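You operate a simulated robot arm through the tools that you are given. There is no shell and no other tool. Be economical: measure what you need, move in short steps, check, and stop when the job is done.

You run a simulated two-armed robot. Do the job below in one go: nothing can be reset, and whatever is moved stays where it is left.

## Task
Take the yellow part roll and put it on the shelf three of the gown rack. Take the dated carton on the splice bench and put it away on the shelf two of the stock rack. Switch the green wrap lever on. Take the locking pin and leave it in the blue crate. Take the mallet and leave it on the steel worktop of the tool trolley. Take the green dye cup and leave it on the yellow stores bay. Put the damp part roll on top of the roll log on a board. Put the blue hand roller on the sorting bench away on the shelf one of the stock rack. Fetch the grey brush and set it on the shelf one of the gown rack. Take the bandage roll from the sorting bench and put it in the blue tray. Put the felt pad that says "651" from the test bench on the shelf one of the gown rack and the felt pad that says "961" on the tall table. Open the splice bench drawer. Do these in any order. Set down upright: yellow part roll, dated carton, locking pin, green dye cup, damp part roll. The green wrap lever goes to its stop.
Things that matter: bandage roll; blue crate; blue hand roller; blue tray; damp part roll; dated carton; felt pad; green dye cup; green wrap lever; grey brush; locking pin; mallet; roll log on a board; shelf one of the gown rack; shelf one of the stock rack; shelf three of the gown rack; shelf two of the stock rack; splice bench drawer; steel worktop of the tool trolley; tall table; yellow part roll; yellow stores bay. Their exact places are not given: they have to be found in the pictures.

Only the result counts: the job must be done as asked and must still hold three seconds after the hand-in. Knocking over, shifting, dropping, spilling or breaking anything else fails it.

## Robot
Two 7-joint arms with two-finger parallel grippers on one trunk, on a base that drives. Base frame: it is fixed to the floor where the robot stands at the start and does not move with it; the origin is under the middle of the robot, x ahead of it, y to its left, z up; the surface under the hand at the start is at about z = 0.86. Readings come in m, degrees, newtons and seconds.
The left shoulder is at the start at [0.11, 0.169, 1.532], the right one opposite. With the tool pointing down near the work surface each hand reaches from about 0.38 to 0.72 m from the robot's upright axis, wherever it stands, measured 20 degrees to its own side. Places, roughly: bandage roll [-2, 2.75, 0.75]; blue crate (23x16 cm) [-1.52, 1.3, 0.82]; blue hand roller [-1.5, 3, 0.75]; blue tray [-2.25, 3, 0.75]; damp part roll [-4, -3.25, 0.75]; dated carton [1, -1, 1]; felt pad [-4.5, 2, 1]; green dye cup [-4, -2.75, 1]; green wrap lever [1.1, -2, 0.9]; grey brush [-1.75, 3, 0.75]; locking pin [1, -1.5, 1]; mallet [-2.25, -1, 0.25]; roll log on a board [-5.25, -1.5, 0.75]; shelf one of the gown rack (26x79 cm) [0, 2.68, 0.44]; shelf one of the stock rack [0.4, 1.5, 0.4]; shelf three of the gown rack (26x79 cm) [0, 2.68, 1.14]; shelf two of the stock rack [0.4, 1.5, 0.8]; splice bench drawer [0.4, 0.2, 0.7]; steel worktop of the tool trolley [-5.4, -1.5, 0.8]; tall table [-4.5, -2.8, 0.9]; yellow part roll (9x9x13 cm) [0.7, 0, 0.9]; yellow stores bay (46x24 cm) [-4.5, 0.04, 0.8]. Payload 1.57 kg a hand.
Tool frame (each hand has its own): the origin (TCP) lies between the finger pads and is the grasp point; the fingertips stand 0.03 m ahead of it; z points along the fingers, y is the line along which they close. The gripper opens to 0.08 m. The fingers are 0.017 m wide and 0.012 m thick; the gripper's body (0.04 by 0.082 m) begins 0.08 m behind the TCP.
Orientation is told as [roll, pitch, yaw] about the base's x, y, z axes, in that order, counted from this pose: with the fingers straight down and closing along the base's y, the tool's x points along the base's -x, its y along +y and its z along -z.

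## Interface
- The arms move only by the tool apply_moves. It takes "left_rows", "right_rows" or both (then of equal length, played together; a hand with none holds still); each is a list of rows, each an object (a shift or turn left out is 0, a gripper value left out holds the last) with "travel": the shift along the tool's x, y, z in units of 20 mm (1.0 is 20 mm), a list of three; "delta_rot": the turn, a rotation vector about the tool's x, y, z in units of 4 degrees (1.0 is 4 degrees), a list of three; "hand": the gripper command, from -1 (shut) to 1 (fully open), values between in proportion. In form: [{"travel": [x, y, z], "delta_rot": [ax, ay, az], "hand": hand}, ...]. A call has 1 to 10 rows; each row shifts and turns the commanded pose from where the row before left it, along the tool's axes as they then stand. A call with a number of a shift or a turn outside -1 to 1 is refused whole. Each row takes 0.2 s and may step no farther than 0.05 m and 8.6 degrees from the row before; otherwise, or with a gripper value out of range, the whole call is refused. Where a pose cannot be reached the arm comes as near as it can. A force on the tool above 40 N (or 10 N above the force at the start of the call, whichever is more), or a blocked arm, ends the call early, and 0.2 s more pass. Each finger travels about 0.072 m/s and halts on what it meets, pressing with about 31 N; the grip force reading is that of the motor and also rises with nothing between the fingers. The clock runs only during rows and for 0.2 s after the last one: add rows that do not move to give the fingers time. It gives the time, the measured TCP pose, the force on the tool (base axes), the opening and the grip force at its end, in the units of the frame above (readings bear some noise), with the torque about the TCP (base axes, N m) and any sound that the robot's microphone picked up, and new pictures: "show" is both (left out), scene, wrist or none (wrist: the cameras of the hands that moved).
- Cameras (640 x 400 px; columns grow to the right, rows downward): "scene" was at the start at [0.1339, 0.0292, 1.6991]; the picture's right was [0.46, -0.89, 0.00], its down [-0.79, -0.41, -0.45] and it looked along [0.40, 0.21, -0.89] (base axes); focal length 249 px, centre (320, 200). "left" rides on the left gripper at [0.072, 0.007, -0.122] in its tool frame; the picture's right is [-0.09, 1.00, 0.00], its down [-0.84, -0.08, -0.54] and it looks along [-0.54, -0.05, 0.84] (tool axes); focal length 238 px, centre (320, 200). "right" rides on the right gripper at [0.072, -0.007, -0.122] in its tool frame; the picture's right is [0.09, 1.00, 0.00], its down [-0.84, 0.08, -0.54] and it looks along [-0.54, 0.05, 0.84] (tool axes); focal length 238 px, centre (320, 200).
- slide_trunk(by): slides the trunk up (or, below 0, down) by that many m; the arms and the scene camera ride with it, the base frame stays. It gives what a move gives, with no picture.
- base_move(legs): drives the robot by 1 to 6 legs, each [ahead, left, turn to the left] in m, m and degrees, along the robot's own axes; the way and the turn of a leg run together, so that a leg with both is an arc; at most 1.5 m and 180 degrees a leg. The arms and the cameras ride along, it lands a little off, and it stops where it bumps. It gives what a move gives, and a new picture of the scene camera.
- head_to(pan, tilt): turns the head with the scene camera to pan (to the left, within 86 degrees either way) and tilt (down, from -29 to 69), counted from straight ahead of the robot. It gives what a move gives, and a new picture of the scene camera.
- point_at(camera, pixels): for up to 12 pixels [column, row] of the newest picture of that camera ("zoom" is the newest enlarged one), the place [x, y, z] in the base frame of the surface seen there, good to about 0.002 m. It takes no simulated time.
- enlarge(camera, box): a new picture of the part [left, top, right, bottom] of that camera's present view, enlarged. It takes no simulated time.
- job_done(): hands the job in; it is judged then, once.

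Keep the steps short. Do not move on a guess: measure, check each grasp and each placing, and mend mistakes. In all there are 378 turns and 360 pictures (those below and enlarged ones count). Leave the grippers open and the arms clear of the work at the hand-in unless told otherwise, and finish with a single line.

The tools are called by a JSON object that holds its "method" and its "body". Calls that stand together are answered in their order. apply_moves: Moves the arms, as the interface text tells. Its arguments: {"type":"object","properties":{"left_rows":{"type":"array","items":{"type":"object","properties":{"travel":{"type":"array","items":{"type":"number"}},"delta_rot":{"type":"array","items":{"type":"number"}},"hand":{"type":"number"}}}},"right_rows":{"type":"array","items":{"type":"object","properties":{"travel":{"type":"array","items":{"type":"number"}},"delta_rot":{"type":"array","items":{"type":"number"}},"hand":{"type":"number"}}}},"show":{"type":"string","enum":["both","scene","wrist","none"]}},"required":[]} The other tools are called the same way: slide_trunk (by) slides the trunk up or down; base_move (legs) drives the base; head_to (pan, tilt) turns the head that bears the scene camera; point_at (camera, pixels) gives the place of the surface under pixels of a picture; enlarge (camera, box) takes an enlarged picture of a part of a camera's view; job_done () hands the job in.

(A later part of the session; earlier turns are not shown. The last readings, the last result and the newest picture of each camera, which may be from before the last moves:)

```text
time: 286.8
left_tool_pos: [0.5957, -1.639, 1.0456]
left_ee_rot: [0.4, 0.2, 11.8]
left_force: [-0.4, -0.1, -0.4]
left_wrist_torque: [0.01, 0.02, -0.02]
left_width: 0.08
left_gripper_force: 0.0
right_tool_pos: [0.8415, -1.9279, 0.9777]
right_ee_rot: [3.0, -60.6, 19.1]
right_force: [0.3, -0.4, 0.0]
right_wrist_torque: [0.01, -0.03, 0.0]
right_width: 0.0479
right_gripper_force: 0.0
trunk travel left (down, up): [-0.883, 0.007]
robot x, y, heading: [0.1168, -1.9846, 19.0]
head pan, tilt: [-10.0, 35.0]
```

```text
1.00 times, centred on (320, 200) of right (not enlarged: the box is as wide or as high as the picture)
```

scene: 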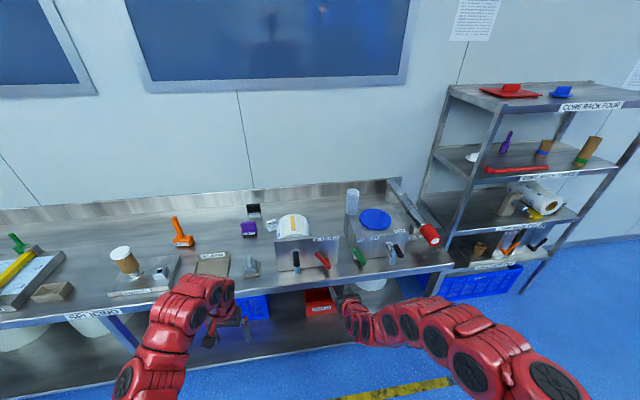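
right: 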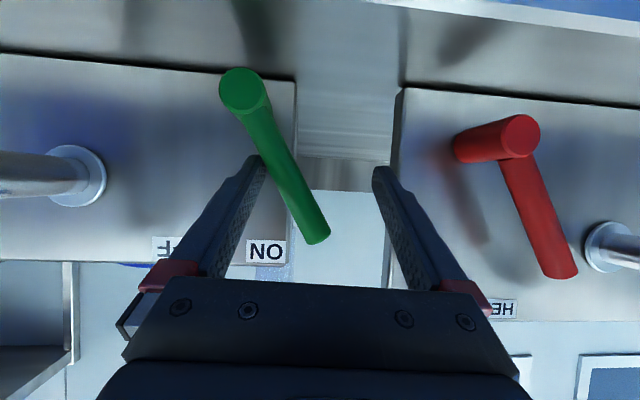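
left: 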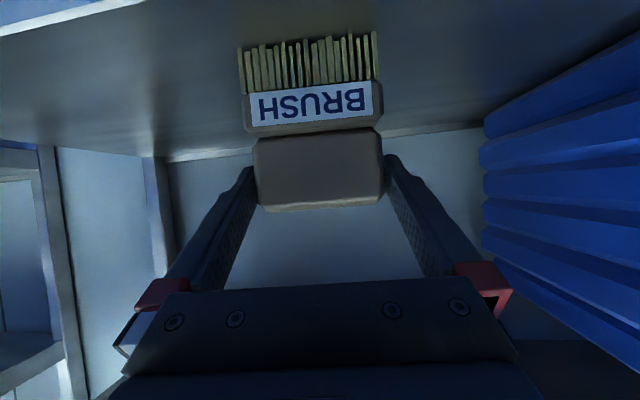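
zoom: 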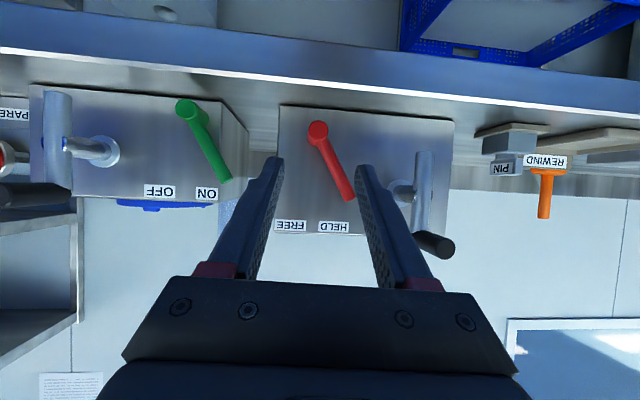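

Machine unchanged. I turn the right hand to point down while retracting it.

{"method": "apply_moves", "body": {"right_rows": [{"travel": [0.2, 0, -0.9], "delta_rot": [0, 1, 0]}, {"travel": [0.2, 0, -0.9], "delta_rot": [0, 1, 0]}, {"travel": [0.25, 0, -0.9], "delta_rot": [0, 1, 0]}, {"travel": [0.3, 0, -0.9], "delta_rot": [0, 1, 0]}, {"travel": [0.4, 0, -0.85], "delta_rot": [0, 1, 0]}, {"travel": [0.45, 0, -0.8], "delta_rot": [0, 1, 0]}, {"travel": [0.5, 0, -0.75], "delta_rot": [0, 1, 0]}, {"travel": [0.6, 0, -0.7], "delta_rot": [0, 1, 0]}, {"travel": [0.7, 0, -0.6], "delta_rot": [0, 1, 0]}, {"travel": [0.8, 0, -0.5], "delta_rot": [0, 1, 0]}], "show": "none"}}

{"method": "apply_moves", "body": {"right_rows": [{"travel": [0.6, 0, -0.3], "delta_rot": [0, 1, 0]}, {"travel": [0.6, 0, -0.3], "delta_rot": [0, 1, 0]}, {"travel": [0.6, 0, -0.3], "delta_rot": [0, 1, 0]}, {"travel": [0.6, 0, -0.2], "delta_rot": [0, 1, 0]}, {"travel": [0.6, 0, -0.2], "delta_rot": [0, 1, 0], "hand": 1}], "show": "scene"}}

```text
time: 289.0
left_tool_pos: [0.5933, -1.64, 1.0473]
left_ee_rot: [0.4, 0.0, 11.8]
left_force: [-0.6, 0.5, 0.7]
left_wrist_torque: [-0.01, -0.03, 0.01]
left_width: 0.0799
left_gripper_force: 0.1
right_tool_pos: [0.7992, -1.953, 0.9811]
right_ee_rot: [1.6, -20.5, 21.2]
right_force: [0.1, 0.4, 0.3]
right_wrist_torque: [-0.01, -0.02, 0.02]
right_width: 0.0479
right_gripper_force: 0.1
right hand out of reach, approached as far as the arm can: row 1, 2, 3, 4, 5, 6, 7, 8, 9
trunk travel left (down, up): [-0.883, 0.007]
robot x, y, heading: [0.1117, -1.9833, 19.3]
head pan, tilt: [-10.0, 35.0]
```

```text
time: 290.2
left_tool_pos: [0.5925, -1.6411, 1.0476]
left_ee_rot: [0.4, 0.1, 11.7]
left_force: [-0.1, 0.1, 0.4]
left_wrist_torque: [-0.02, 0.01, 0.05]
left_width: 0.0799
left_gripper_force: 0.1
right_tool_pos: [0.7394, -1.9762, 0.993]
right_ee_rot: [1.4, -0.6, 21.7]
right_force: [0.1, -0.7, 0.1]
right_wrist_torque: [0.0, -0.03, -0.02]
right_width: 0.08
right_gripper_force: 0.1
trunk travel left (down, up): [-0.883, 0.007]
robot x, y, heading: [0.1168, -1.9876, 19.3]
head pan, tilt: [-10.0, 35.0]
```

scene: 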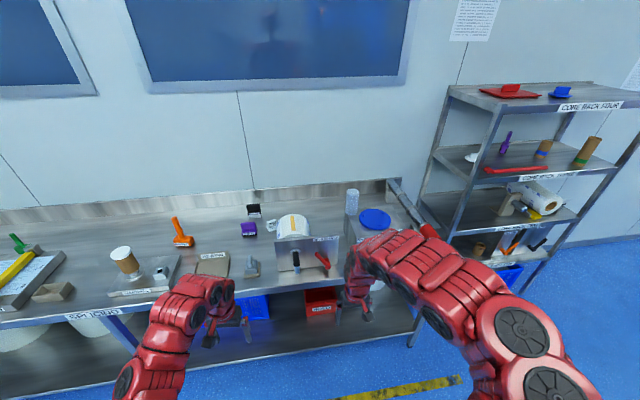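

{"method": "apply_moves", "body": {"right_rows": [{"travel": [0.5, 0, -1]}, {"travel": [0.5, 0, -1]}, {"travel": [0.5, 0, -1]}, {"travel": [0.5, 0, -1]}, {"travel": [0.5, 0, -1]}, {"travel": [0.5, 0, -1]}, {"travel": [0.5, 0, -1]}, {"travel": [0.5, 0, -1]}, {"travel": [0.5, 0, -1]}], "show": "none"}}

{"method": "base_move", "body": {"legs": [[0.26, 0, 0]]}}

{"method": "enlarge", "body": {"camera": "left", "box": [0, 0, 640, 400]}}

```text
time: 292.2
left_tool_pos: [0.5924, -1.6404, 1.047]
left_ee_rot: [0.4, 0.0, 11.8]
left_force: [-0.3, -0.3, -0.2]
left_wrist_torque: [0.0, -0.01, 0.0]
left_width: 0.0798
left_gripper_force: 0.1
right_tool_pos: [0.7822, -1.983, 1.0813]
right_ee_rot: [1.3, -0.5, 21.6]
right_force: [0.3, 0.4, 0.1]
right_wrist_torque: [0.01, -0.01, 0.0]
right_width: 0.0801
right_gripper_force: 0.1
right hand out of reach, approached as far as the arm can: row 1, 2, 3, 4, 5, 6, 7, 8, 9
trunk travel left (down, up): [-0.883, 0.007]
robot x, y, heading: [0.1185, -1.9846, 19.3]
head pan, tilt: [-10.0, 35.0]
```

```text
time: 294.0
left_tool_pos: [0.8322, -1.5575, 1.047]
left_ee_rot: [0.4, -0.1, 11.6]
left_force: [-0.5, -0.3, 0.4]
left_wrist_torque: [-0.02, 0.01, -0.01]
left_width: 0.08
left_gripper_force: 0.0
right_tool_pos: [1.0197, -1.9018, 1.0823]
right_ee_rot: [1.4, -0.7, 21.6]
right_force: [0.7, 0.0, 0.6]
right_wrist_torque: [0.0, 0.0, 0.02]
right_width: 0.08
right_gripper_force: 0.1
trunk travel left (down, up): [-0.883, 0.007]
robot x, y, heading: [0.3545, -1.9062, 19.0]
head pan, tilt: [-10.0, 35.0]
```

scene: 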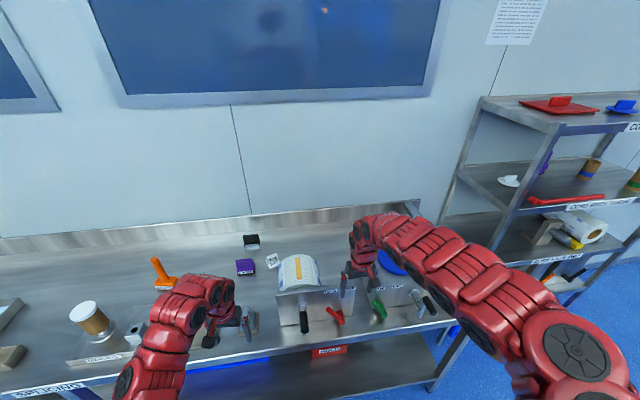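

```text
1.00 times, centred on (320, 200) of left (not enlarged: the box is as wide or as high as the picture)
```

zoom: 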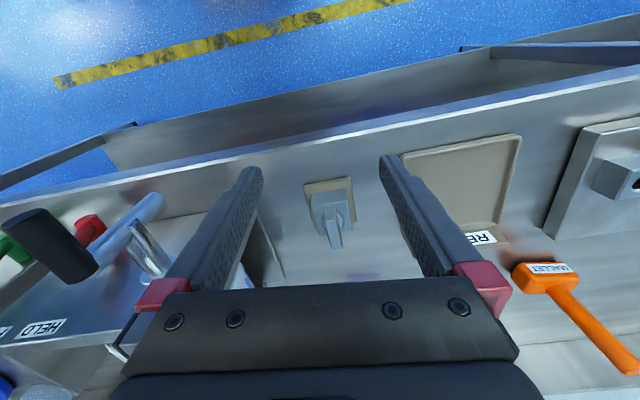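

{"method": "enlarge", "body": {"camera": "left", "box": [270, 150, 390, 270]}}

{"method": "point_at", "body": {"camera": "zoom", "pixels": [[330, 290], [345, 320], [300, 290], [360, 290], [330, 240], [400, 215], [255, 220], [260, 130], [390, 125], [310, 160]]}}

```text
3.33 times, centred on (330, 210) of left
```

zoom: 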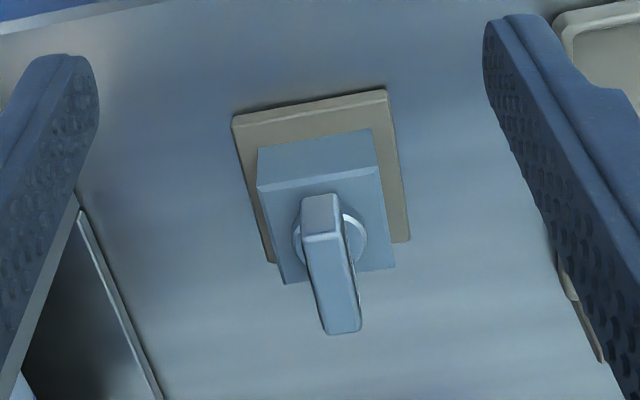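

```text
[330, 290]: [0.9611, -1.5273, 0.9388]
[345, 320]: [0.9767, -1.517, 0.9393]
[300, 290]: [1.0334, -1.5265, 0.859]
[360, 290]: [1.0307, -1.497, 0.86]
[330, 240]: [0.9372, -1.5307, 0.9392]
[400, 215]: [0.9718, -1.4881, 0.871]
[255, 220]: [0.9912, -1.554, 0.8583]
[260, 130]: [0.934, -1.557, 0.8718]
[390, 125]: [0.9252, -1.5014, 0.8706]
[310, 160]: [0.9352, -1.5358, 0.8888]
```

Pin tab: centre ≈(0.957, −1.5235), top z 0.939, thin across u, aligned at 19°. Align the left hand and go over it.

{"method": "apply_moves", "body": {"left_rows": [{"travel": [-0.92, -0.06, 0], "delta_rot": [0, 0, -0.94]}, {"travel": [-0.92, -0.06, 0], "delta_rot": [0, 0, -0.94]}, {"travel": [-0.92, -0.06, 0]}, {"travel": [-0.92, -0.06, 0]}, {"travel": [-0.92, -0.06, 0]}, {"travel": [-0.92, -0.06, 0]}, {"travel": [-0.92, -0.06, 0]}, {"travel": [0, 0, 0.9]}, {"travel": [0, 0, 0.9]}, {"travel": [0, 0, 0.9]}], "show": "wrist"}}

```text
time: 296.2
left_tool_pos: [0.9562, -1.5263, 0.9932]
left_ee_rot: [0.4, 0.2, 19.1]
left_force: [-0.1, 0.3, 0.2]
left_wrist_torque: [-0.01, -0.02, 0.01]
left_width: 0.08
left_gripper_force: 0.0
right_tool_pos: [1.0212, -1.9025, 1.0813]
right_ee_rot: [1.4, -0.6, 21.5]
right_force: [0.7, 0.0, 0.3]
right_wrist_torque: [-0.03, 0.0, 0.0]
right_width: 0.0799
right_gripper_force: 0.0
trunk travel left (down, up): [-0.883, 0.007]
robot x, y, heading: [0.3514, -1.9002, 18.9]
head pan, tilt: [-10.0, 35.0]
```

left: 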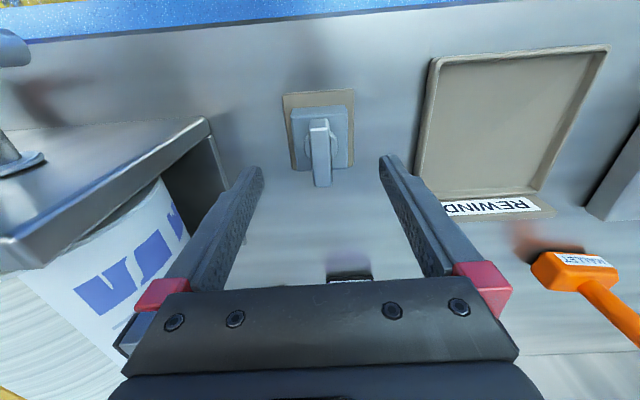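

{"method": "point_at", "body": {"camera": "left", "pixels": [[319, 130], [320, 160], [321, 178], [314, 165], [327, 165]]}}

```text
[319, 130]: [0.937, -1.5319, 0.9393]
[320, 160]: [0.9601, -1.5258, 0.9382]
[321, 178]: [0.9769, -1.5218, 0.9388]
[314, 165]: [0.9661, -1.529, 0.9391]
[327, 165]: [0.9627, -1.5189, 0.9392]
```

{"method": "apply_moves", "body": {"left_rows": [{"travel": [0, 0, 0.9]}, {"travel": [0, 0, 0.9]}, {"travel": [0, 0, 0.9]}, {"travel": [0, 0, 0.5]}, {"hand": -1}, {"hand": -1}, {"hand": -1}, {"hand": -1}, {"hand": -1}], "show": "wrist"}}

```text
time: 298.2
left_tool_pos: [0.9408, -1.5329, 0.9462]
left_ee_rot: [0.5, 0.0, 19.2]
left_force: [-0.2, 0.6, 1.5]
left_wrist_torque: [-0.01, -0.07, 0.03]
left_width: 0.0151
left_gripper_force: 30.6
left hand out of reach, approached as far as the arm can: row 2, 3, 4
right_tool_pos: [1.022, -1.9006, 1.082]
right_ee_rot: [1.3, -0.6, 21.7]
right_force: [-0.9, -0.2, -0.1]
right_wrist_torque: [0.02, -0.02, 0.0]
right_width: 0.08
right_gripper_force: 0.1
trunk travel left (down, up): [-0.883, 0.007]
robot x, y, heading: [0.3567, -1.9033, 19.3]
head pan, tilt: [-10.0, 35.0]
```

left: 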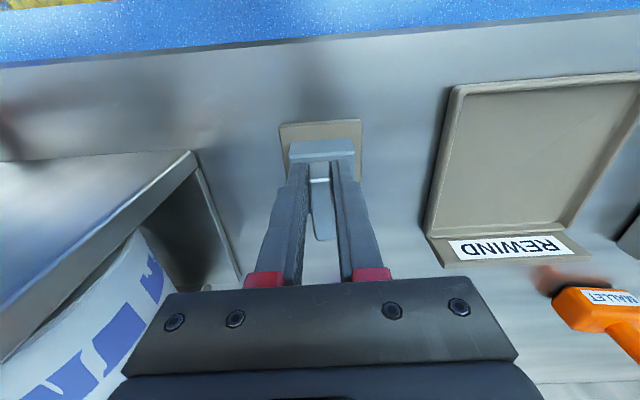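

Reach limit left the grip short; reopen, shift base 1.7 cm forward and lower the trunk 1.8 cm.

{"method": "apply_moves", "body": {"left_rows": [{"hand": 1}, {"hand": 1}, {"hand": 1}, {"hand": 1}], "show": "none"}}

{"method": "base_move", "body": {"legs": [[0.018, 0, 0]]}}

{"method": "slide_trunk", "body": {"by": -0.018}}

{"method": "apply_moves", "body": {"left_rows": [{}], "show": "wrist"}}

```text
time: 299.2
left_tool_pos: [0.941, -1.5332, 0.9463]
left_ee_rot: [0.4, 0.0, 19.2]
left_force: [0.1, 0.4, 0.1]
left_wrist_torque: [0.04, -0.02, 0.0]
left_width: 0.0803
left_gripper_force: 0.1
right_tool_pos: [1.0219, -1.9017, 1.0823]
right_ee_rot: [1.4, -0.6, 21.6]
right_force: [0.0, 0.5, 0.4]
right_wrist_torque: [-0.03, -0.02, -0.01]
right_width: 0.0796
right_gripper_force: 0.0
trunk travel left (down, up): [-0.883, 0.007]
robot x, y, heading: [0.3557, -1.9037, 19.1]
head pan, tilt: [-10.0, 35.0]
```

```text
time: 300.0
left_tool_pos: [0.9544, -1.5269, 0.9476]
left_ee_rot: [0.4, -0.2, 19.1]
left_force: [-0.2, 0.8, -0.7]
left_wrist_torque: [0.01, -0.01, -0.03]
left_width: 0.0799
left_gripper_force: 0.1
right_tool_pos: [1.0343, -1.8952, 1.084]
right_ee_rot: [1.3, -0.9, 21.7]
right_force: [-0.8, 0.3, -0.7]
right_wrist_torque: [0.01, -0.02, 0.0]
right_width: 0.08
right_gripper_force: 0.0
trunk travel left (down, up): [-0.883, 0.007]
robot x, y, heading: [0.3722, -1.8983, 19.3]
head pan, tilt: [-10.0, 35.0]
```

scene: 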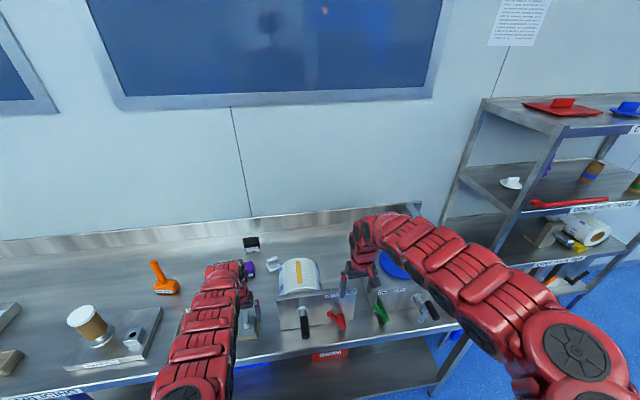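

```text
time: 300.7
left_tool_pos: [0.9577, -1.5258, 0.9285]
left_ee_rot: [0.4, 0.0, 19.1]
left_force: [-0.5, 0.1, -0.4]
left_wrist_torque: [-0.02, -0.01, -0.01]
left_width: 0.08
left_gripper_force: 0.1
right_tool_pos: [1.0371, -1.8956, 1.0642]
right_ee_rot: [1.4, -0.7, 21.6]
right_force: [0.3, -0.4, 0.7]
right_wrist_torque: [-0.01, -0.02, 0.03]
right_width: 0.08
right_gripper_force: 0.1
trunk travel left (down, up): [-0.865, 0.025]
robot x, y, heading: [0.3716, -1.8984, 19.2]
head pan, tilt: [-10.0, 35.0]
```

```text
time: 301.1
left_tool_pos: [0.9567, -1.5277, 0.9297]
left_ee_rot: [0.3, 0.0, 19.2]
left_force: [0.4, -0.4, -0.3]
left_wrist_torque: [0.0, 0.02, -0.01]
left_width: 0.0799
left_gripper_force: 0.0
right_tool_pos: [1.0378, -1.896, 1.0644]
right_ee_rot: [1.4, -0.6, 21.6]
right_force: [0.6, 0.3, -0.2]
right_wrist_torque: [0.0, 0.02, 0.02]
right_width: 0.0799
right_gripper_force: 0.1
trunk travel left (down, up): [-0.865, 0.025]
robot x, y, heading: [0.3702, -1.8944, 19.1]
head pan, tilt: [-10.0, 35.0]
```

left: 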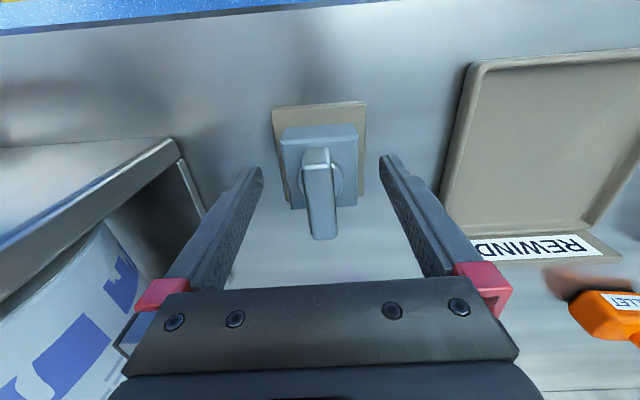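

{"method": "apply_moves", "body": {"left_rows": [{"hand": -1}, {"hand": -1}, {"hand": -1}, {"hand": -1}, {"hand": -1}], "show": "none"}}

{"method": "apply_moves", "body": {"left_rows": [{"travel": [0, 0, -1]}, {"travel": [0, 0, -1]}, {"travel": [0, 0, -1]}, {"travel": [0, 0, -1]}, {"travel": [0, 0, -1]}, {"travel": [0, 0, -1]}, {"travel": [0, 0, -1]}], "show": "both"}}

```text
time: 302.3
left_tool_pos: [0.9576, -1.5267, 0.9277]
left_ee_rot: [0.4, 0.0, 19.2]
left_force: [-3.1, 5.6, 2.2]
left_wrist_torque: [0.41, 0.35, -0.58]
left_width: 0.0497
left_gripper_force: 44.9
right_tool_pos: [1.0381, -1.8948, 1.0635]
right_ee_rot: [1.4, -0.6, 21.7]
right_force: [0.7, -0.5, 0.1]
right_wrist_torque: [-0.03, -0.01, 0.01]
right_width: 0.0798
right_gripper_force: 0.0
trunk travel left (down, up): [-0.865, 0.025]
robot x, y, heading: [0.3747, -1.8952, 19.0]
head pan, tilt: [-10.0, 35.0]
```

```text
time: 302.6
left_tool_pos: [0.9582, -1.5266, 0.9288]
left_ee_rot: [0.5, 0.2, 19.2]
left_force: [2.9, 6.0, -19.0]
left_wrist_torque: [0.06, -1.23, -1.04]
left_width: 0.0503
left_gripper_force: 45.0
right_tool_pos: [1.0408, -1.8949, 1.0612]
right_ee_rot: [1.5, -0.4, 21.6]
right_force: [0.6, 0.0, 0.2]
right_wrist_torque: [-0.02, -0.02, 0.02]
right_width: 0.0801
right_gripper_force: 0.0
trunk travel left (down, up): [-0.865, 0.025]
robot x, y, heading: [0.3749, -1.8993, 19.3]
head pan, tilt: [-10.0, 35.0]
stopped in row 1 (left hand): the force on the tool passed its limit at 55 N (the readings are from after the stop); the commanded pose is now the measured one
```

scene: 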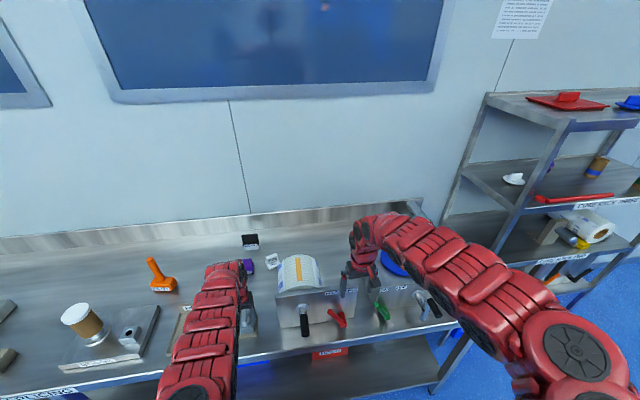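
left: 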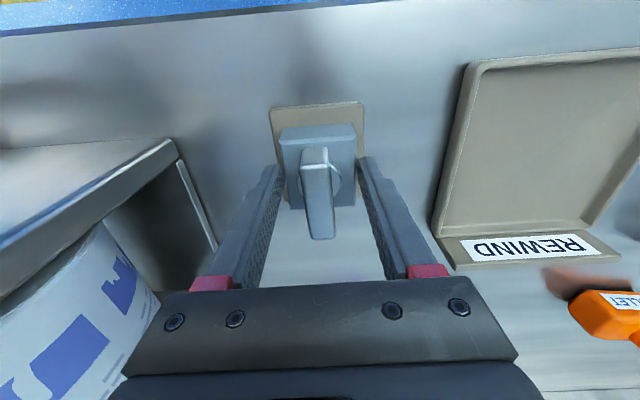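

Fingers gripped the block, not the tab. Reopen, raise 1.5 cm and close again.

{"method": "apply_moves", "body": {"left_rows": [{"hand": 1}, {"hand": 1}, {"hand": 1}, {"travel": [0, 0, -0.7]}, {"hand": -1}, {"hand": -1}, {"hand": -1}, {"hand": -1}, {"hand": -1}, {"hand": -1}], "show": "none"}}

{"method": "apply_moves", "body": {"left_rows": [{"travel": [0, 0, -1]}, {"travel": [0, 0, -1]}, {"travel": [0, 0, -1]}, {"travel": [0, 0, -1]}, {"travel": [0, 0, -1]}, {"travel": [0, 0, -1]}, {"travel": [0, 0, -1]}], "show": "both"}}

```text
time: 304.8
left_tool_pos: [0.9563, -1.5276, 0.9437]
left_ee_rot: [0.5, 0.2, 19.2]
left_force: [-1.6, 1.4, -0.7]
left_wrist_torque: [0.09, 0.08, -0.01]
left_width: 0.0153
left_gripper_force: 31.0
right_tool_pos: [1.0373, -1.8962, 1.0642]
right_ee_rot: [1.3, -0.6, 21.6]
right_force: [-0.3, 0.1, 0.2]
right_wrist_torque: [0.0, 0.02, -0.03]
right_width: 0.0801
right_gripper_force: 0.1
trunk travel left (down, up): [-0.865, 0.025]
robot x, y, heading: [0.3724, -1.8993, 18.9]
head pan, tilt: [-10.0, 35.0]
```

```text
time: 306.4
left_tool_pos: [0.9567, -1.5281, 1.084]
left_ee_rot: [0.5, 0.2, 19.2]
left_force: [-0.5, 0.7, -0.6]
left_wrist_torque: [-0.01, -0.01, -0.02]
left_width: 0.0153
left_gripper_force: 31.0
right_tool_pos: [1.0369, -1.8966, 1.0634]
right_ee_rot: [1.5, -0.6, 21.6]
right_force: [-0.1, -0.5, -0.8]
right_wrist_torque: [0.0, 0.02, -0.03]
right_width: 0.08
right_gripper_force: 0.0
trunk travel left (down, up): [-0.865, 0.025]
robot x, y, heading: [0.3761, -1.8928, 19.2]
head pan, tilt: [-10.0, 35.0]
```

scene: 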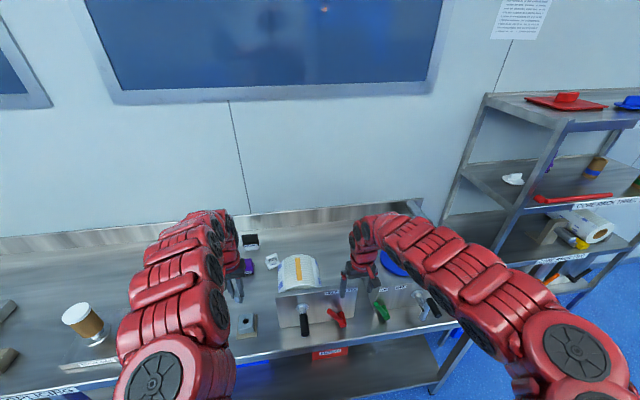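
left: 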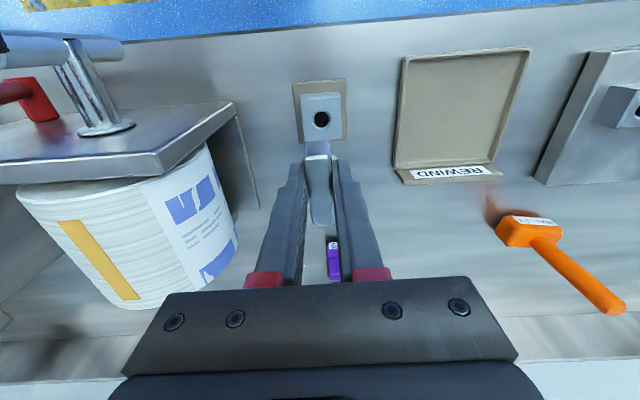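

Pin is out. Back away, and travel toward the carton bench.

{"method": "base_move", "body": {"legs": [[-0.6, 0, 0], [0, 1.0, 0], [0, 1.0, 0], [0, 0, 90]]}}

{"method": "head_to", "body": {"pan": 10, "tilt": 35}}

```text
time: 323.2
left_tool_pos: [-1.2398, 0.3637, 1.0832]
left_ee_rot: [0.5, 0.2, 111.9]
left_force: [-0.1, -0.3, -1.5]
left_wrist_torque: [0.01, 0.0, 0.03]
left_width: 0.0152
left_gripper_force: 30.8
right_tool_pos: [-0.8755, 0.461, 1.064]
right_ee_rot: [1.3, -0.6, 114.3]
right_force: [1.1, 0.2, 0.0]
right_wrist_torque: [0.03, -0.02, 0.02]
right_width: 0.08
right_gripper_force: 0.0
trunk travel left (down, up): [-0.865, 0.025]
robot x, y, heading: [-0.8457, -0.2058, 111.8]
head pan, tilt: [-10.0, 35.0]
```

scene: 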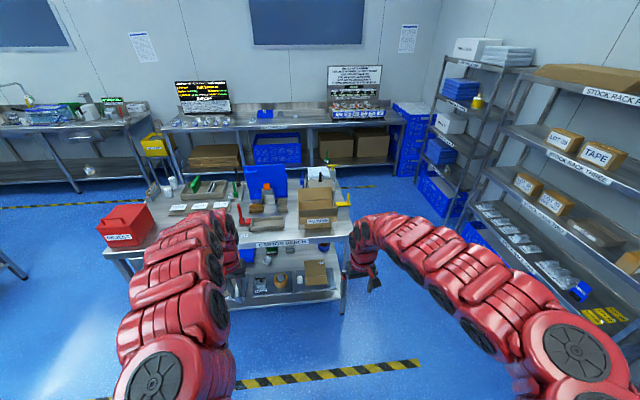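

```text
time: 324.1
left_tool_pos: [-1.2403, 0.3641, 1.0837]
left_ee_rot: [0.6, 0.2, 111.9]
left_force: [-0.3, -0.2, -0.5]
left_wrist_torque: [0.01, 0.03, 0.01]
left_width: 0.0149
left_gripper_force: 31.1
right_tool_pos: [-0.8762, 0.4602, 1.063]
right_ee_rot: [1.4, -0.6, 114.3]
right_force: [-0.1, -0.1, 0.0]
right_wrist_torque: [-0.01, 0.03, -0.01]
right_width: 0.08
right_gripper_force: 0.1
trunk travel left (down, up): [-0.865, 0.025]
robot x, y, heading: [-0.8436, -0.1988, 111.8]
head pan, tilt: [10.0, 35.0]
```

scene: 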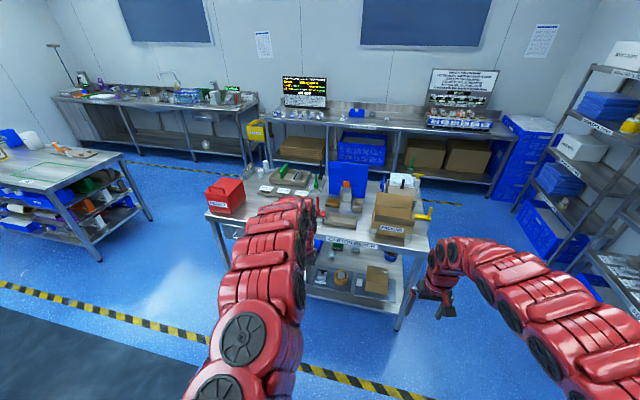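

{"method": "enlarge", "body": {"camera": "scene", "box": [200, 140, 440, 310]}}

{"method": "point_at", "body": {"camera": "zoom", "pixels": [[400, 90], [400, 130], [280, 150], [330, 175], [420, 130], [460, 130], [340, 130], [560, 170], [350, 235], [590, 245]]}}

```text
2.35 times, centred on (320, 225) of scene
```

zoom: 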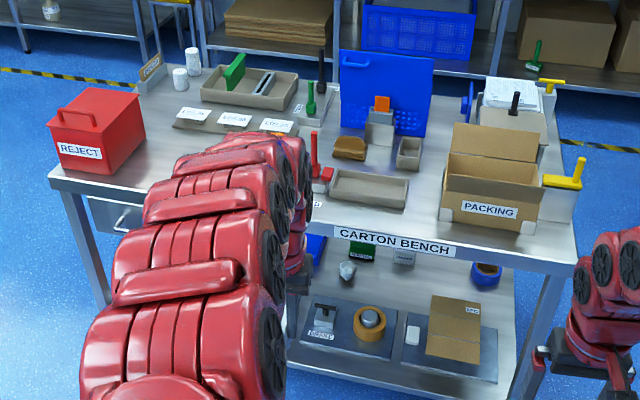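

```text
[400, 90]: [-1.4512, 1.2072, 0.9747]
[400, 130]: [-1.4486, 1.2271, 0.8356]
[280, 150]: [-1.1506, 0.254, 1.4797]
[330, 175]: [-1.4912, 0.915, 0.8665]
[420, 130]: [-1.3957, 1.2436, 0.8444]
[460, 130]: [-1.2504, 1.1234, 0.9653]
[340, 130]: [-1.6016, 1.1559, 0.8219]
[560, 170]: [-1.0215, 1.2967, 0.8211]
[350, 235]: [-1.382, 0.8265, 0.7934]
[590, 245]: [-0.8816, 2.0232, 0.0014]
```

{"method": "base_move", "body": {"legs": [[0.4, -0.1, 0]]}}

{"method": "head_to", "body": {"pan": 0, "tilt": 45}}

{"method": "enlarge", "body": {"camera": "scene", "box": [180, 80, 480, 270]}}

```text
time: 326.6
left_tool_pos: [-1.2974, 0.7682, 1.0837]
left_ee_rot: [0.5, 0.1, 112.1]
left_force: [-0.1, -0.1, -0.8]
left_wrist_torque: [-0.02, -0.02, 0.0]
left_width: 0.0153
left_gripper_force: 31.1
right_tool_pos: [-0.9347, 0.8673, 1.0649]
right_ee_rot: [1.4, -0.6, 114.5]
right_force: [0.5, -0.5, 0.2]
right_wrist_torque: [-0.01, 0.05, 0.0]
right_width: 0.0801
right_gripper_force: 0.1
trunk travel left (down, up): [-0.865, 0.025]
robot x, y, heading: [-0.903, 0.2007, 111.6]
head pan, tilt: [10.0, 35.0]
```

scene: 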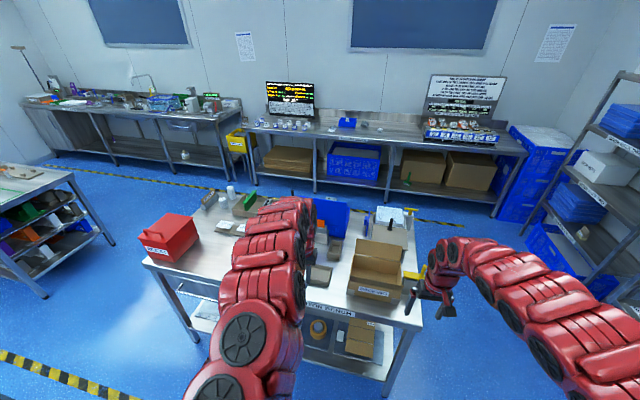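

```text
time: 327.3
left_tool_pos: [-1.2968, 0.7709, 1.083]
left_ee_rot: [0.5, 0.3, 112.1]
left_force: [-0.6, 0.8, -0.7]
left_wrist_torque: [-0.01, 0.0, 0.0]
left_width: 0.0151
left_gripper_force: 31.0
right_tool_pos: [-0.9347, 0.8684, 1.0649]
right_ee_rot: [1.4, -0.6, 114.5]
right_force: [0.2, 0.5, 0.2]
right_wrist_torque: [0.01, -0.04, -0.01]
right_width: 0.0803
right_gripper_force: 0.0
trunk travel left (down, up): [-0.865, 0.025]
robot x, y, heading: [-0.9024, 0.2036, 111.7]
head pan, tilt: [0.0, 45.0]
```

scene: 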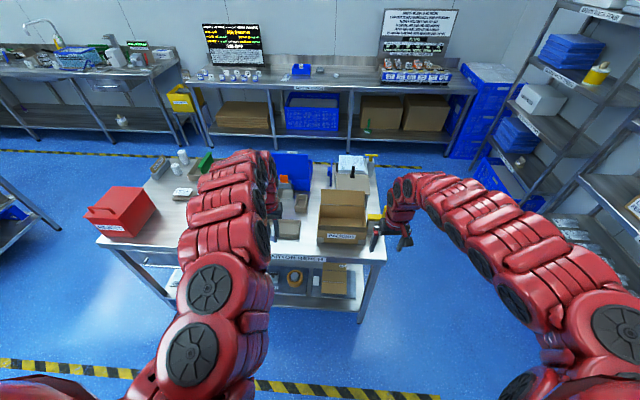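

```text
2.11 times, centred on (330, 175) of scene
```

zoom: 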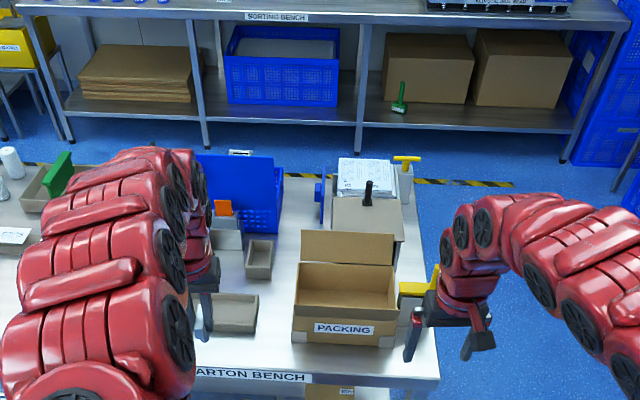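

{"method": "enlarge", "body": {"camera": "scene", "box": [250, 190, 310, 260]}}

{"method": "point_at", "body": {"camera": "scene", "pixels": [[312, 157], [275, 155], [315, 180], [300, 165], [312, 170]]}}

```text
5.71 times, centred on (280, 225) of scene
```

zoom: 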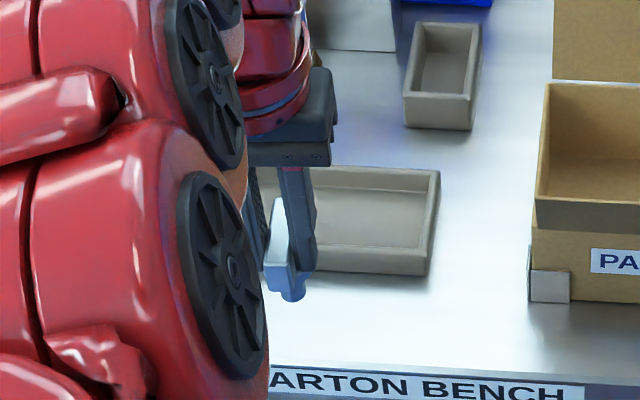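

```text
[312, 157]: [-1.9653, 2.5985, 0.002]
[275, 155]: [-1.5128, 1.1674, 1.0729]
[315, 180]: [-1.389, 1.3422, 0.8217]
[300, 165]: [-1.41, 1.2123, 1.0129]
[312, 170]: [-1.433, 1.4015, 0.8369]
```

{"method": "point_at", "body": {"camera": "zoom", "pixels": [[291, 297], [290, 285], [278, 268], [275, 215], [300, 260]]}}

{"method": "point_at", "body": {"camera": "scene", "pixels": [[281, 238], [281, 236]]}}

```text
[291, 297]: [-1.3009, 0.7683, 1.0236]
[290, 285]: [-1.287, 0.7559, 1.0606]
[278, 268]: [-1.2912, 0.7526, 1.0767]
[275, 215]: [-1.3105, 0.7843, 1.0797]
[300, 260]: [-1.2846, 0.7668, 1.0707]
```

```text
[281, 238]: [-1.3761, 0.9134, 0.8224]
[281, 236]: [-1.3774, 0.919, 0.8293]
```

{"method": "enlarge", "body": {"camera": "scene", "box": [265, 140, 335, 200]}}

{"method": "point_at", "body": {"camera": "zoom", "pixels": [[230, 80], [110, 80], [330, 160], [345, 190], [345, 150], [335, 260], [280, 200], [355, 260]]}}

```text
6.67 times, centred on (300, 170) of scene
```

zoom: 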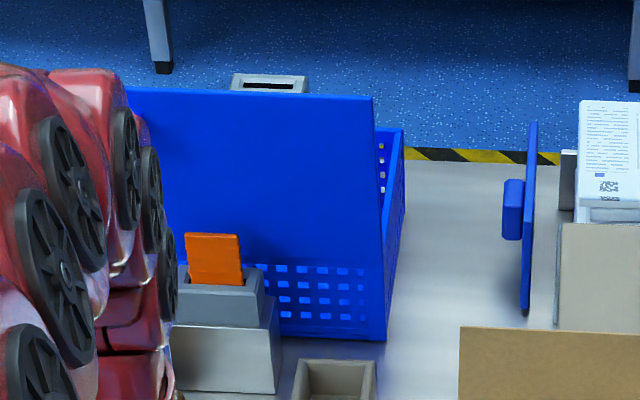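

```text
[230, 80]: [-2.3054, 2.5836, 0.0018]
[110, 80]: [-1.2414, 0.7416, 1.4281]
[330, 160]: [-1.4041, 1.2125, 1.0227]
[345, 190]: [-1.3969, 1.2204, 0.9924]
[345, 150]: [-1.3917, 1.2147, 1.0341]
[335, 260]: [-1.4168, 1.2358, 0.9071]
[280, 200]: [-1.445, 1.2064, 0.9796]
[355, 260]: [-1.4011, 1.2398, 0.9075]
```

The blue crate has its lid standing open on this side, so I'll go round to the back of the carton bench. First lift the left hand, then drive the corridor.

{"method": "apply_moves", "body": {"left_rows": [{"travel": [0, 0, -1]}, {"travel": [0, 0, -1]}, {"travel": [0, 0, -1]}], "show": "none"}}

{"method": "base_move", "body": {"legs": [[0, -0.84, -2.7], [1.0, 0, 0], [0.93, 0, 0]]}}

```text
time: 328.1
left_tool_pos: [-1.2964, 0.7699, 1.1437]
left_ee_rot: [0.5, 0.2, 112.1]
left_force: [-0.4, 0.1, -1.6]
left_wrist_torque: [0.0, 0.01, 0.04]
left_width: 0.0151
left_gripper_force: 31.2
right_tool_pos: [-0.9347, 0.867, 1.0637]
right_ee_rot: [1.4, -0.6, 114.6]
right_force: [-0.2, 0.1, 0.4]
right_wrist_torque: [-0.05, -0.01, -0.01]
right_width: 0.08
right_gripper_force: 0.0
trunk travel left (down, up): [-0.865, 0.025]
robot x, y, heading: [-0.8992, 0.2005, 112.2]
head pan, tilt: [0.0, 45.0]
```

```text
time: 341.9
left_tool_pos: [-1.0569, 2.9333, 1.1436]
left_ee_rot: [0.5, 0.0, 107.5]
left_force: [0.0, 0.3, -1.2]
left_wrist_torque: [0.03, 0.04, -0.01]
left_width: 0.0151
left_gripper_force: 31.0
right_tool_pos: [-0.6859, 3.0021, 1.0636]
right_ee_rot: [1.3, -0.6, 109.8]
right_force: [0.4, -0.6, 0.5]
right_wrist_torque: [0.02, 0.01, 0.0]
right_width: 0.0802
right_gripper_force: 0.0
trunk travel left (down, up): [-0.865, 0.025]
robot x, y, heading: [-0.703, 2.3384, 107.3]
head pan, tilt: [0.0, 45.0]
```

scene: 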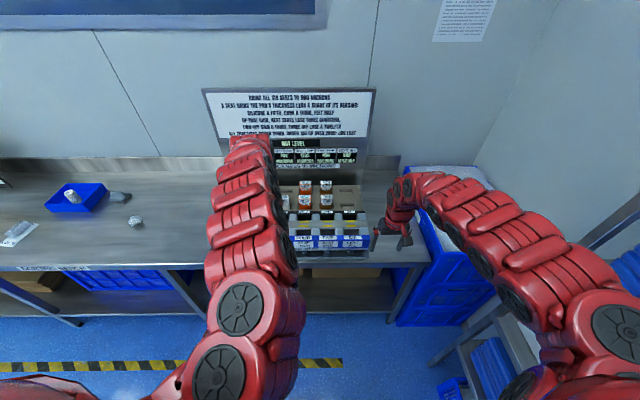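

{"method": "base_move", "body": {"legs": [[0, 1.25, 1.7], [0, 0, -90], [0, 0, -90]]}}

{"method": "head_to", "body": {"pan": 15, "tilt": 50}}

```text
time: 355.7
left_tool_pos: [-1.5195, 1.3788, 1.1436]
left_ee_rot: [0.5, 0.2, -69.8]
left_force: [0.5, 0.4, -0.5]
left_wrist_torque: [0.0, 0.0, 0.04]
left_width: 0.0149
left_gripper_force: 31.2
right_tool_pos: [-1.8851, 1.2924, 1.0628]
right_ee_rot: [1.5, -0.7, -67.4]
right_force: [0.3, -0.2, -0.4]
right_wrist_torque: [0.01, -0.01, 0.02]
right_width: 0.08
right_gripper_force: 0.0
trunk travel left (down, up): [-0.865, 0.025]
robot x, y, heading: [-1.9016, 1.9544, -70.1]
head pan, tilt: [0.0, 45.0]
```

scene: 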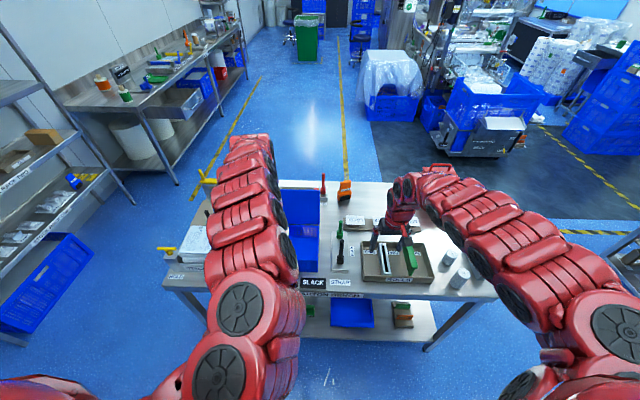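

```text
time: 356.5
left_tool_pos: [-1.52, 1.3778, 1.1431]
left_ee_rot: [0.5, 0.1, -69.8]
left_force: [0.6, 0.0, -0.5]
left_wrist_torque: [0.02, 0.02, 0.01]
left_width: 0.0153
left_gripper_force: 31.2
right_tool_pos: [-1.8868, 1.2913, 1.0633]
right_ee_rot: [1.4, -0.7, -67.4]
right_force: [-0.7, -0.3, 0.6]
right_wrist_torque: [0.02, 0.0, -0.04]
right_width: 0.0798
right_gripper_force: 0.1
trunk travel left (down, up): [-0.865, 0.025]
robot x, y, heading: [-1.9003, 1.9602, -69.8]
head pan, tilt: [15.0, 50.0]
```

scene: 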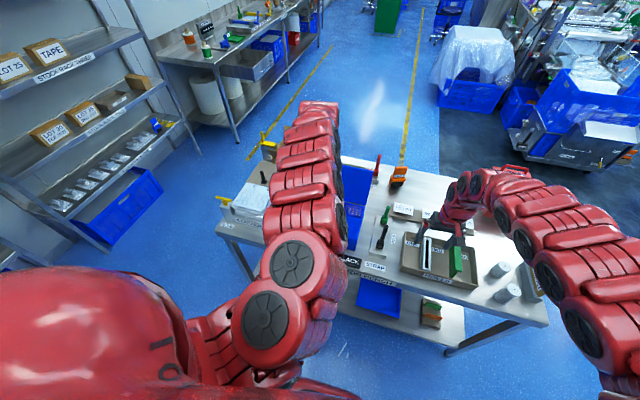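

{"method": "enlarge", "body": {"camera": "left", "box": [0, 0, 640, 400]}}

{"method": "point_at", "body": {"camera": "left", "pixels": [[320, 100], [320, 200]]}}

```text
1.00 times, centred on (320, 200) of left (not enlarged: the box is as wide or as high as the picture)
```

zoom: 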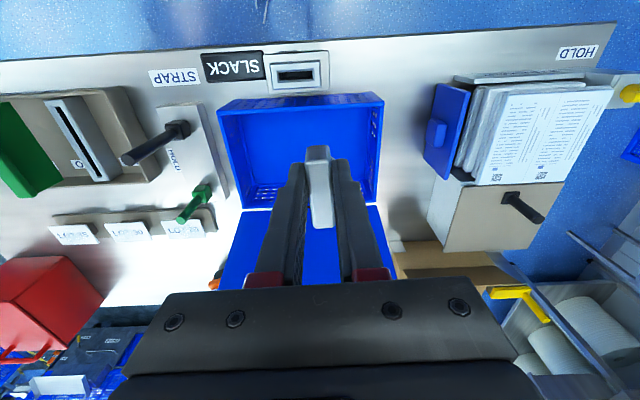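

```text
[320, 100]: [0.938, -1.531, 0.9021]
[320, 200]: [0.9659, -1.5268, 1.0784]
```

{"method": "point_at", "body": {"camera": "zoom", "pixels": [[222, 112], [378, 102], [368, 203], [245, 205], [265, 140], [340, 130], [280, 185], [350, 190], [300, 103], [258, 255]]}}

```text
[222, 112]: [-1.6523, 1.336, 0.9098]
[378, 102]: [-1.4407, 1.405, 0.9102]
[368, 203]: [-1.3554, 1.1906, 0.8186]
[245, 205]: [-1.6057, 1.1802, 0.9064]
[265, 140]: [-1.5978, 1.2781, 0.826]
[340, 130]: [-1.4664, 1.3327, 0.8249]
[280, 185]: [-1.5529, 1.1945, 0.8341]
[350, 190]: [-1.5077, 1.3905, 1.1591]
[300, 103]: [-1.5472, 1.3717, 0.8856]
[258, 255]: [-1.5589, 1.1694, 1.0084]
```

{"method": "base_move", "body": {"legs": [[0.12, -0.03, 0]]}}

{"method": "apply_moves", "body": {"left_rows": [{"travel": [0.8, 0, 0]}, {"travel": [0.8, 0, 0]}, {"travel": [0.8, 0, 0]}], "show": "wrist"}}

```text
time: 357.8
left_tool_pos: [-1.5076, 1.2578, 1.1443]
left_ee_rot: [0.5, 0.2, -69.6]
left_force: [0.1, 0.1, -0.6]
left_wrist_torque: [0.01, 0.04, 0.0]
left_width: 0.0152
left_gripper_force: 31.1
right_tool_pos: [-1.872, 1.1716, 1.0645]
right_ee_rot: [1.4, -0.6, -67.2]
right_force: [0.0, 0.7, 0.6]
right_wrist_torque: [-0.07, 0.0, -0.04]
right_width: 0.08
right_gripper_force: 0.0
trunk travel left (down, up): [-0.865, 0.025]
robot x, y, heading: [-1.8883, 1.837, -69.9]
head pan, tilt: [15.0, 50.0]
```

scene: 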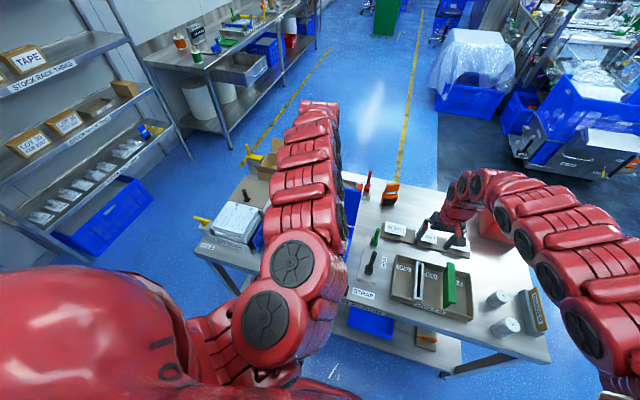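

```text
time: 358.6
left_tool_pos: [-1.5189, 1.2823, 1.1404]
left_ee_rot: [0.5, 0.3, -69.6]
left_force: [0.1, -0.3, -1.3]
left_wrist_torque: [0.0, -0.01, 0.01]
left_width: 0.0151
left_gripper_force: 30.7
left hand out of reach, approached as far as the arm can: row 2, 3
right_tool_pos: [-1.8723, 1.1706, 1.0627]
right_ee_rot: [1.4, -0.5, -67.2]
right_force: [0.2, 0.2, 0.4]
right_wrist_torque: [0.0, 0.04, 0.02]
right_width: 0.0801
right_gripper_force: 0.0
trunk travel left (down, up): [-0.865, 0.025]
robot x, y, heading: [-1.8853, 1.8331, -69.9]
head pan, tilt: [15.0, 50.0]
```

left: 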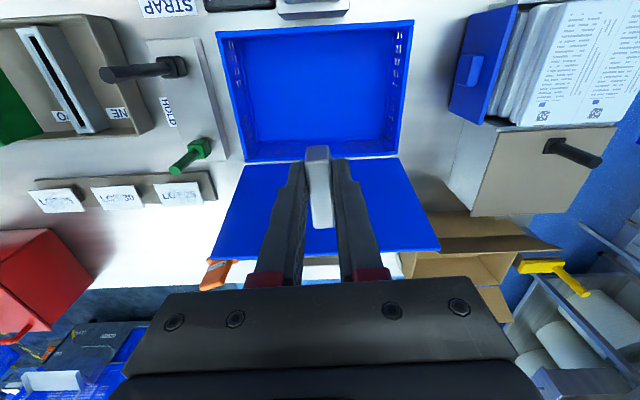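

{"method": "apply_moves", "body": {"left_rows": [{"travel": [0.05, 0, 1]}, {"travel": [0.05, 0, 1]}, {"travel": [0.05, 0, 1]}, {"travel": [0.05, 0, 1]}, {"travel": [0.05, 0, 1]}, {"travel": [0.05, 0, 1]}, {"travel": [0.05, 0, 1]}, {"travel": [0.05, 0, 1]}, {"travel": [0.05, 0, 1]}, {"travel": [0.05, 0, 1]}], "show": "wrist"}}

```text
time: 360.8
left_tool_pos: [-1.5185, 1.2957, 0.9408]
left_ee_rot: [0.4, 0.2, -69.7]
left_force: [-0.7, 0.2, -1.0]
left_wrist_torque: [0.02, 0.0, -0.01]
left_width: 0.0151
left_gripper_force: 31.2
right_tool_pos: [-1.872, 1.1701, 1.0634]
right_ee_rot: [1.5, -0.7, -67.3]
right_force: [-0.3, 0.4, -0.2]
right_wrist_torque: [0.02, -0.02, 0.0]
right_width: 0.0803
right_gripper_force: 0.1
trunk travel left (down, up): [-0.865, 0.025]
robot x, y, heading: [-1.889, 1.8346, -69.7]
head pan, tilt: [15.0, 50.0]
```

left: 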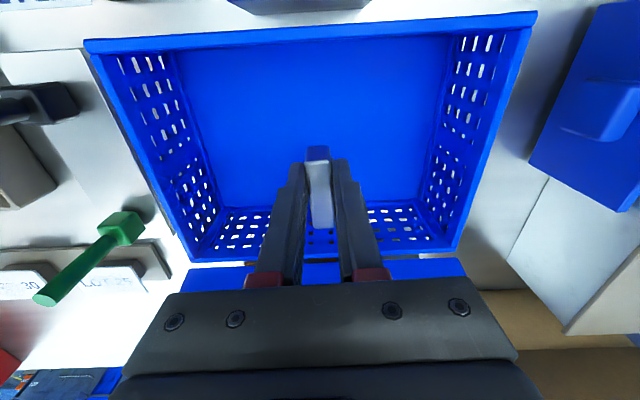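

{"method": "apply_moves", "body": {"left_rows": [{"travel": [0, 0, 1]}, {"travel": [0, 0, 0.8]}], "show": "none"}}

{"method": "apply_moves", "body": {"left_rows": [{"travel": [0, 0, 0.2]}, {"travel": [0, 0, 0.2]}, {"travel": [0, 0, 0.2]}], "show": "none"}}

```text
time: 361.4
left_tool_pos: [-1.5168, 1.297, 0.9042]
left_ee_rot: [0.5, 0.1, -69.6]
left_force: [-0.3, -0.5, -1.1]
left_wrist_torque: [0.0, 0.01, 0.01]
left_width: 0.0152
left_gripper_force: 30.6
right_tool_pos: [-1.8712, 1.1701, 1.0628]
right_ee_rot: [1.5, -0.6, -67.3]
right_force: [0.7, 0.6, 0.3]
right_wrist_torque: [0.01, 0.0, 0.02]
right_width: 0.0797
right_gripper_force: 0.0
trunk travel left (down, up): [-0.865, 0.025]
robot x, y, heading: [-1.8886, 1.8309, -70.0]
head pan, tilt: [15.0, 50.0]
```

```text
time: 362.2
left_tool_pos: [-1.5199, 1.2958, 0.8973]
left_ee_rot: [0.5, -0.2, -69.6]
left_force: [2.1, 1.0, 22.8]
left_wrist_torque: [-0.09, -0.23, 0.03]
left_width: 0.015
left_gripper_force: 31.3
right_tool_pos: [-1.8743, 1.1722, 1.066]
right_ee_rot: [1.4, -0.7, -67.3]
right_force: [0.1, 0.0, 1.2]
right_wrist_torque: [-0.03, -0.02, -0.01]
right_width: 0.0798
right_gripper_force: 0.0
trunk travel left (down, up): [-0.865, 0.025]
robot x, y, heading: [-1.8886, 1.8357, -69.8]
head pan, tilt: [15.0, 50.0]
```

{"method": "apply_moves", "body": {"left_rows": [{"travel": [0, 0, -0.2]}, {"hand": -0.5}, {"hand": -0.4}, {"hand": -0.2}, {"hand": 0}, {"hand": 0}], "show": "wrist"}}

```text
time: 363.6
left_tool_pos: [-1.5192, 1.2952, 0.8969]
left_ee_rot: [0.5, 0.2, -69.6]
left_force: [0.3, 0.9, 0.6]
left_wrist_torque: [0.01, -0.01, -0.02]
left_width: 0.0399
left_gripper_force: 0.0
right_tool_pos: [-1.8729, 1.1708, 1.0633]
right_ee_rot: [1.4, -0.6, -67.2]
right_force: [0.5, 0.2, 0.0]
right_wrist_torque: [0.02, 0.01, 0.04]
right_width: 0.0802
right_gripper_force: 0.1
trunk travel left (down, up): [-0.865, 0.025]
robot x, y, heading: [-1.8901, 1.8363, -69.7]
head pan, tilt: [15.0, 50.0]
```

left: 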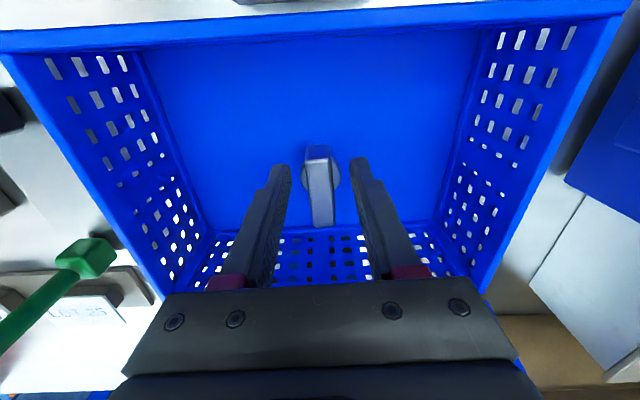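

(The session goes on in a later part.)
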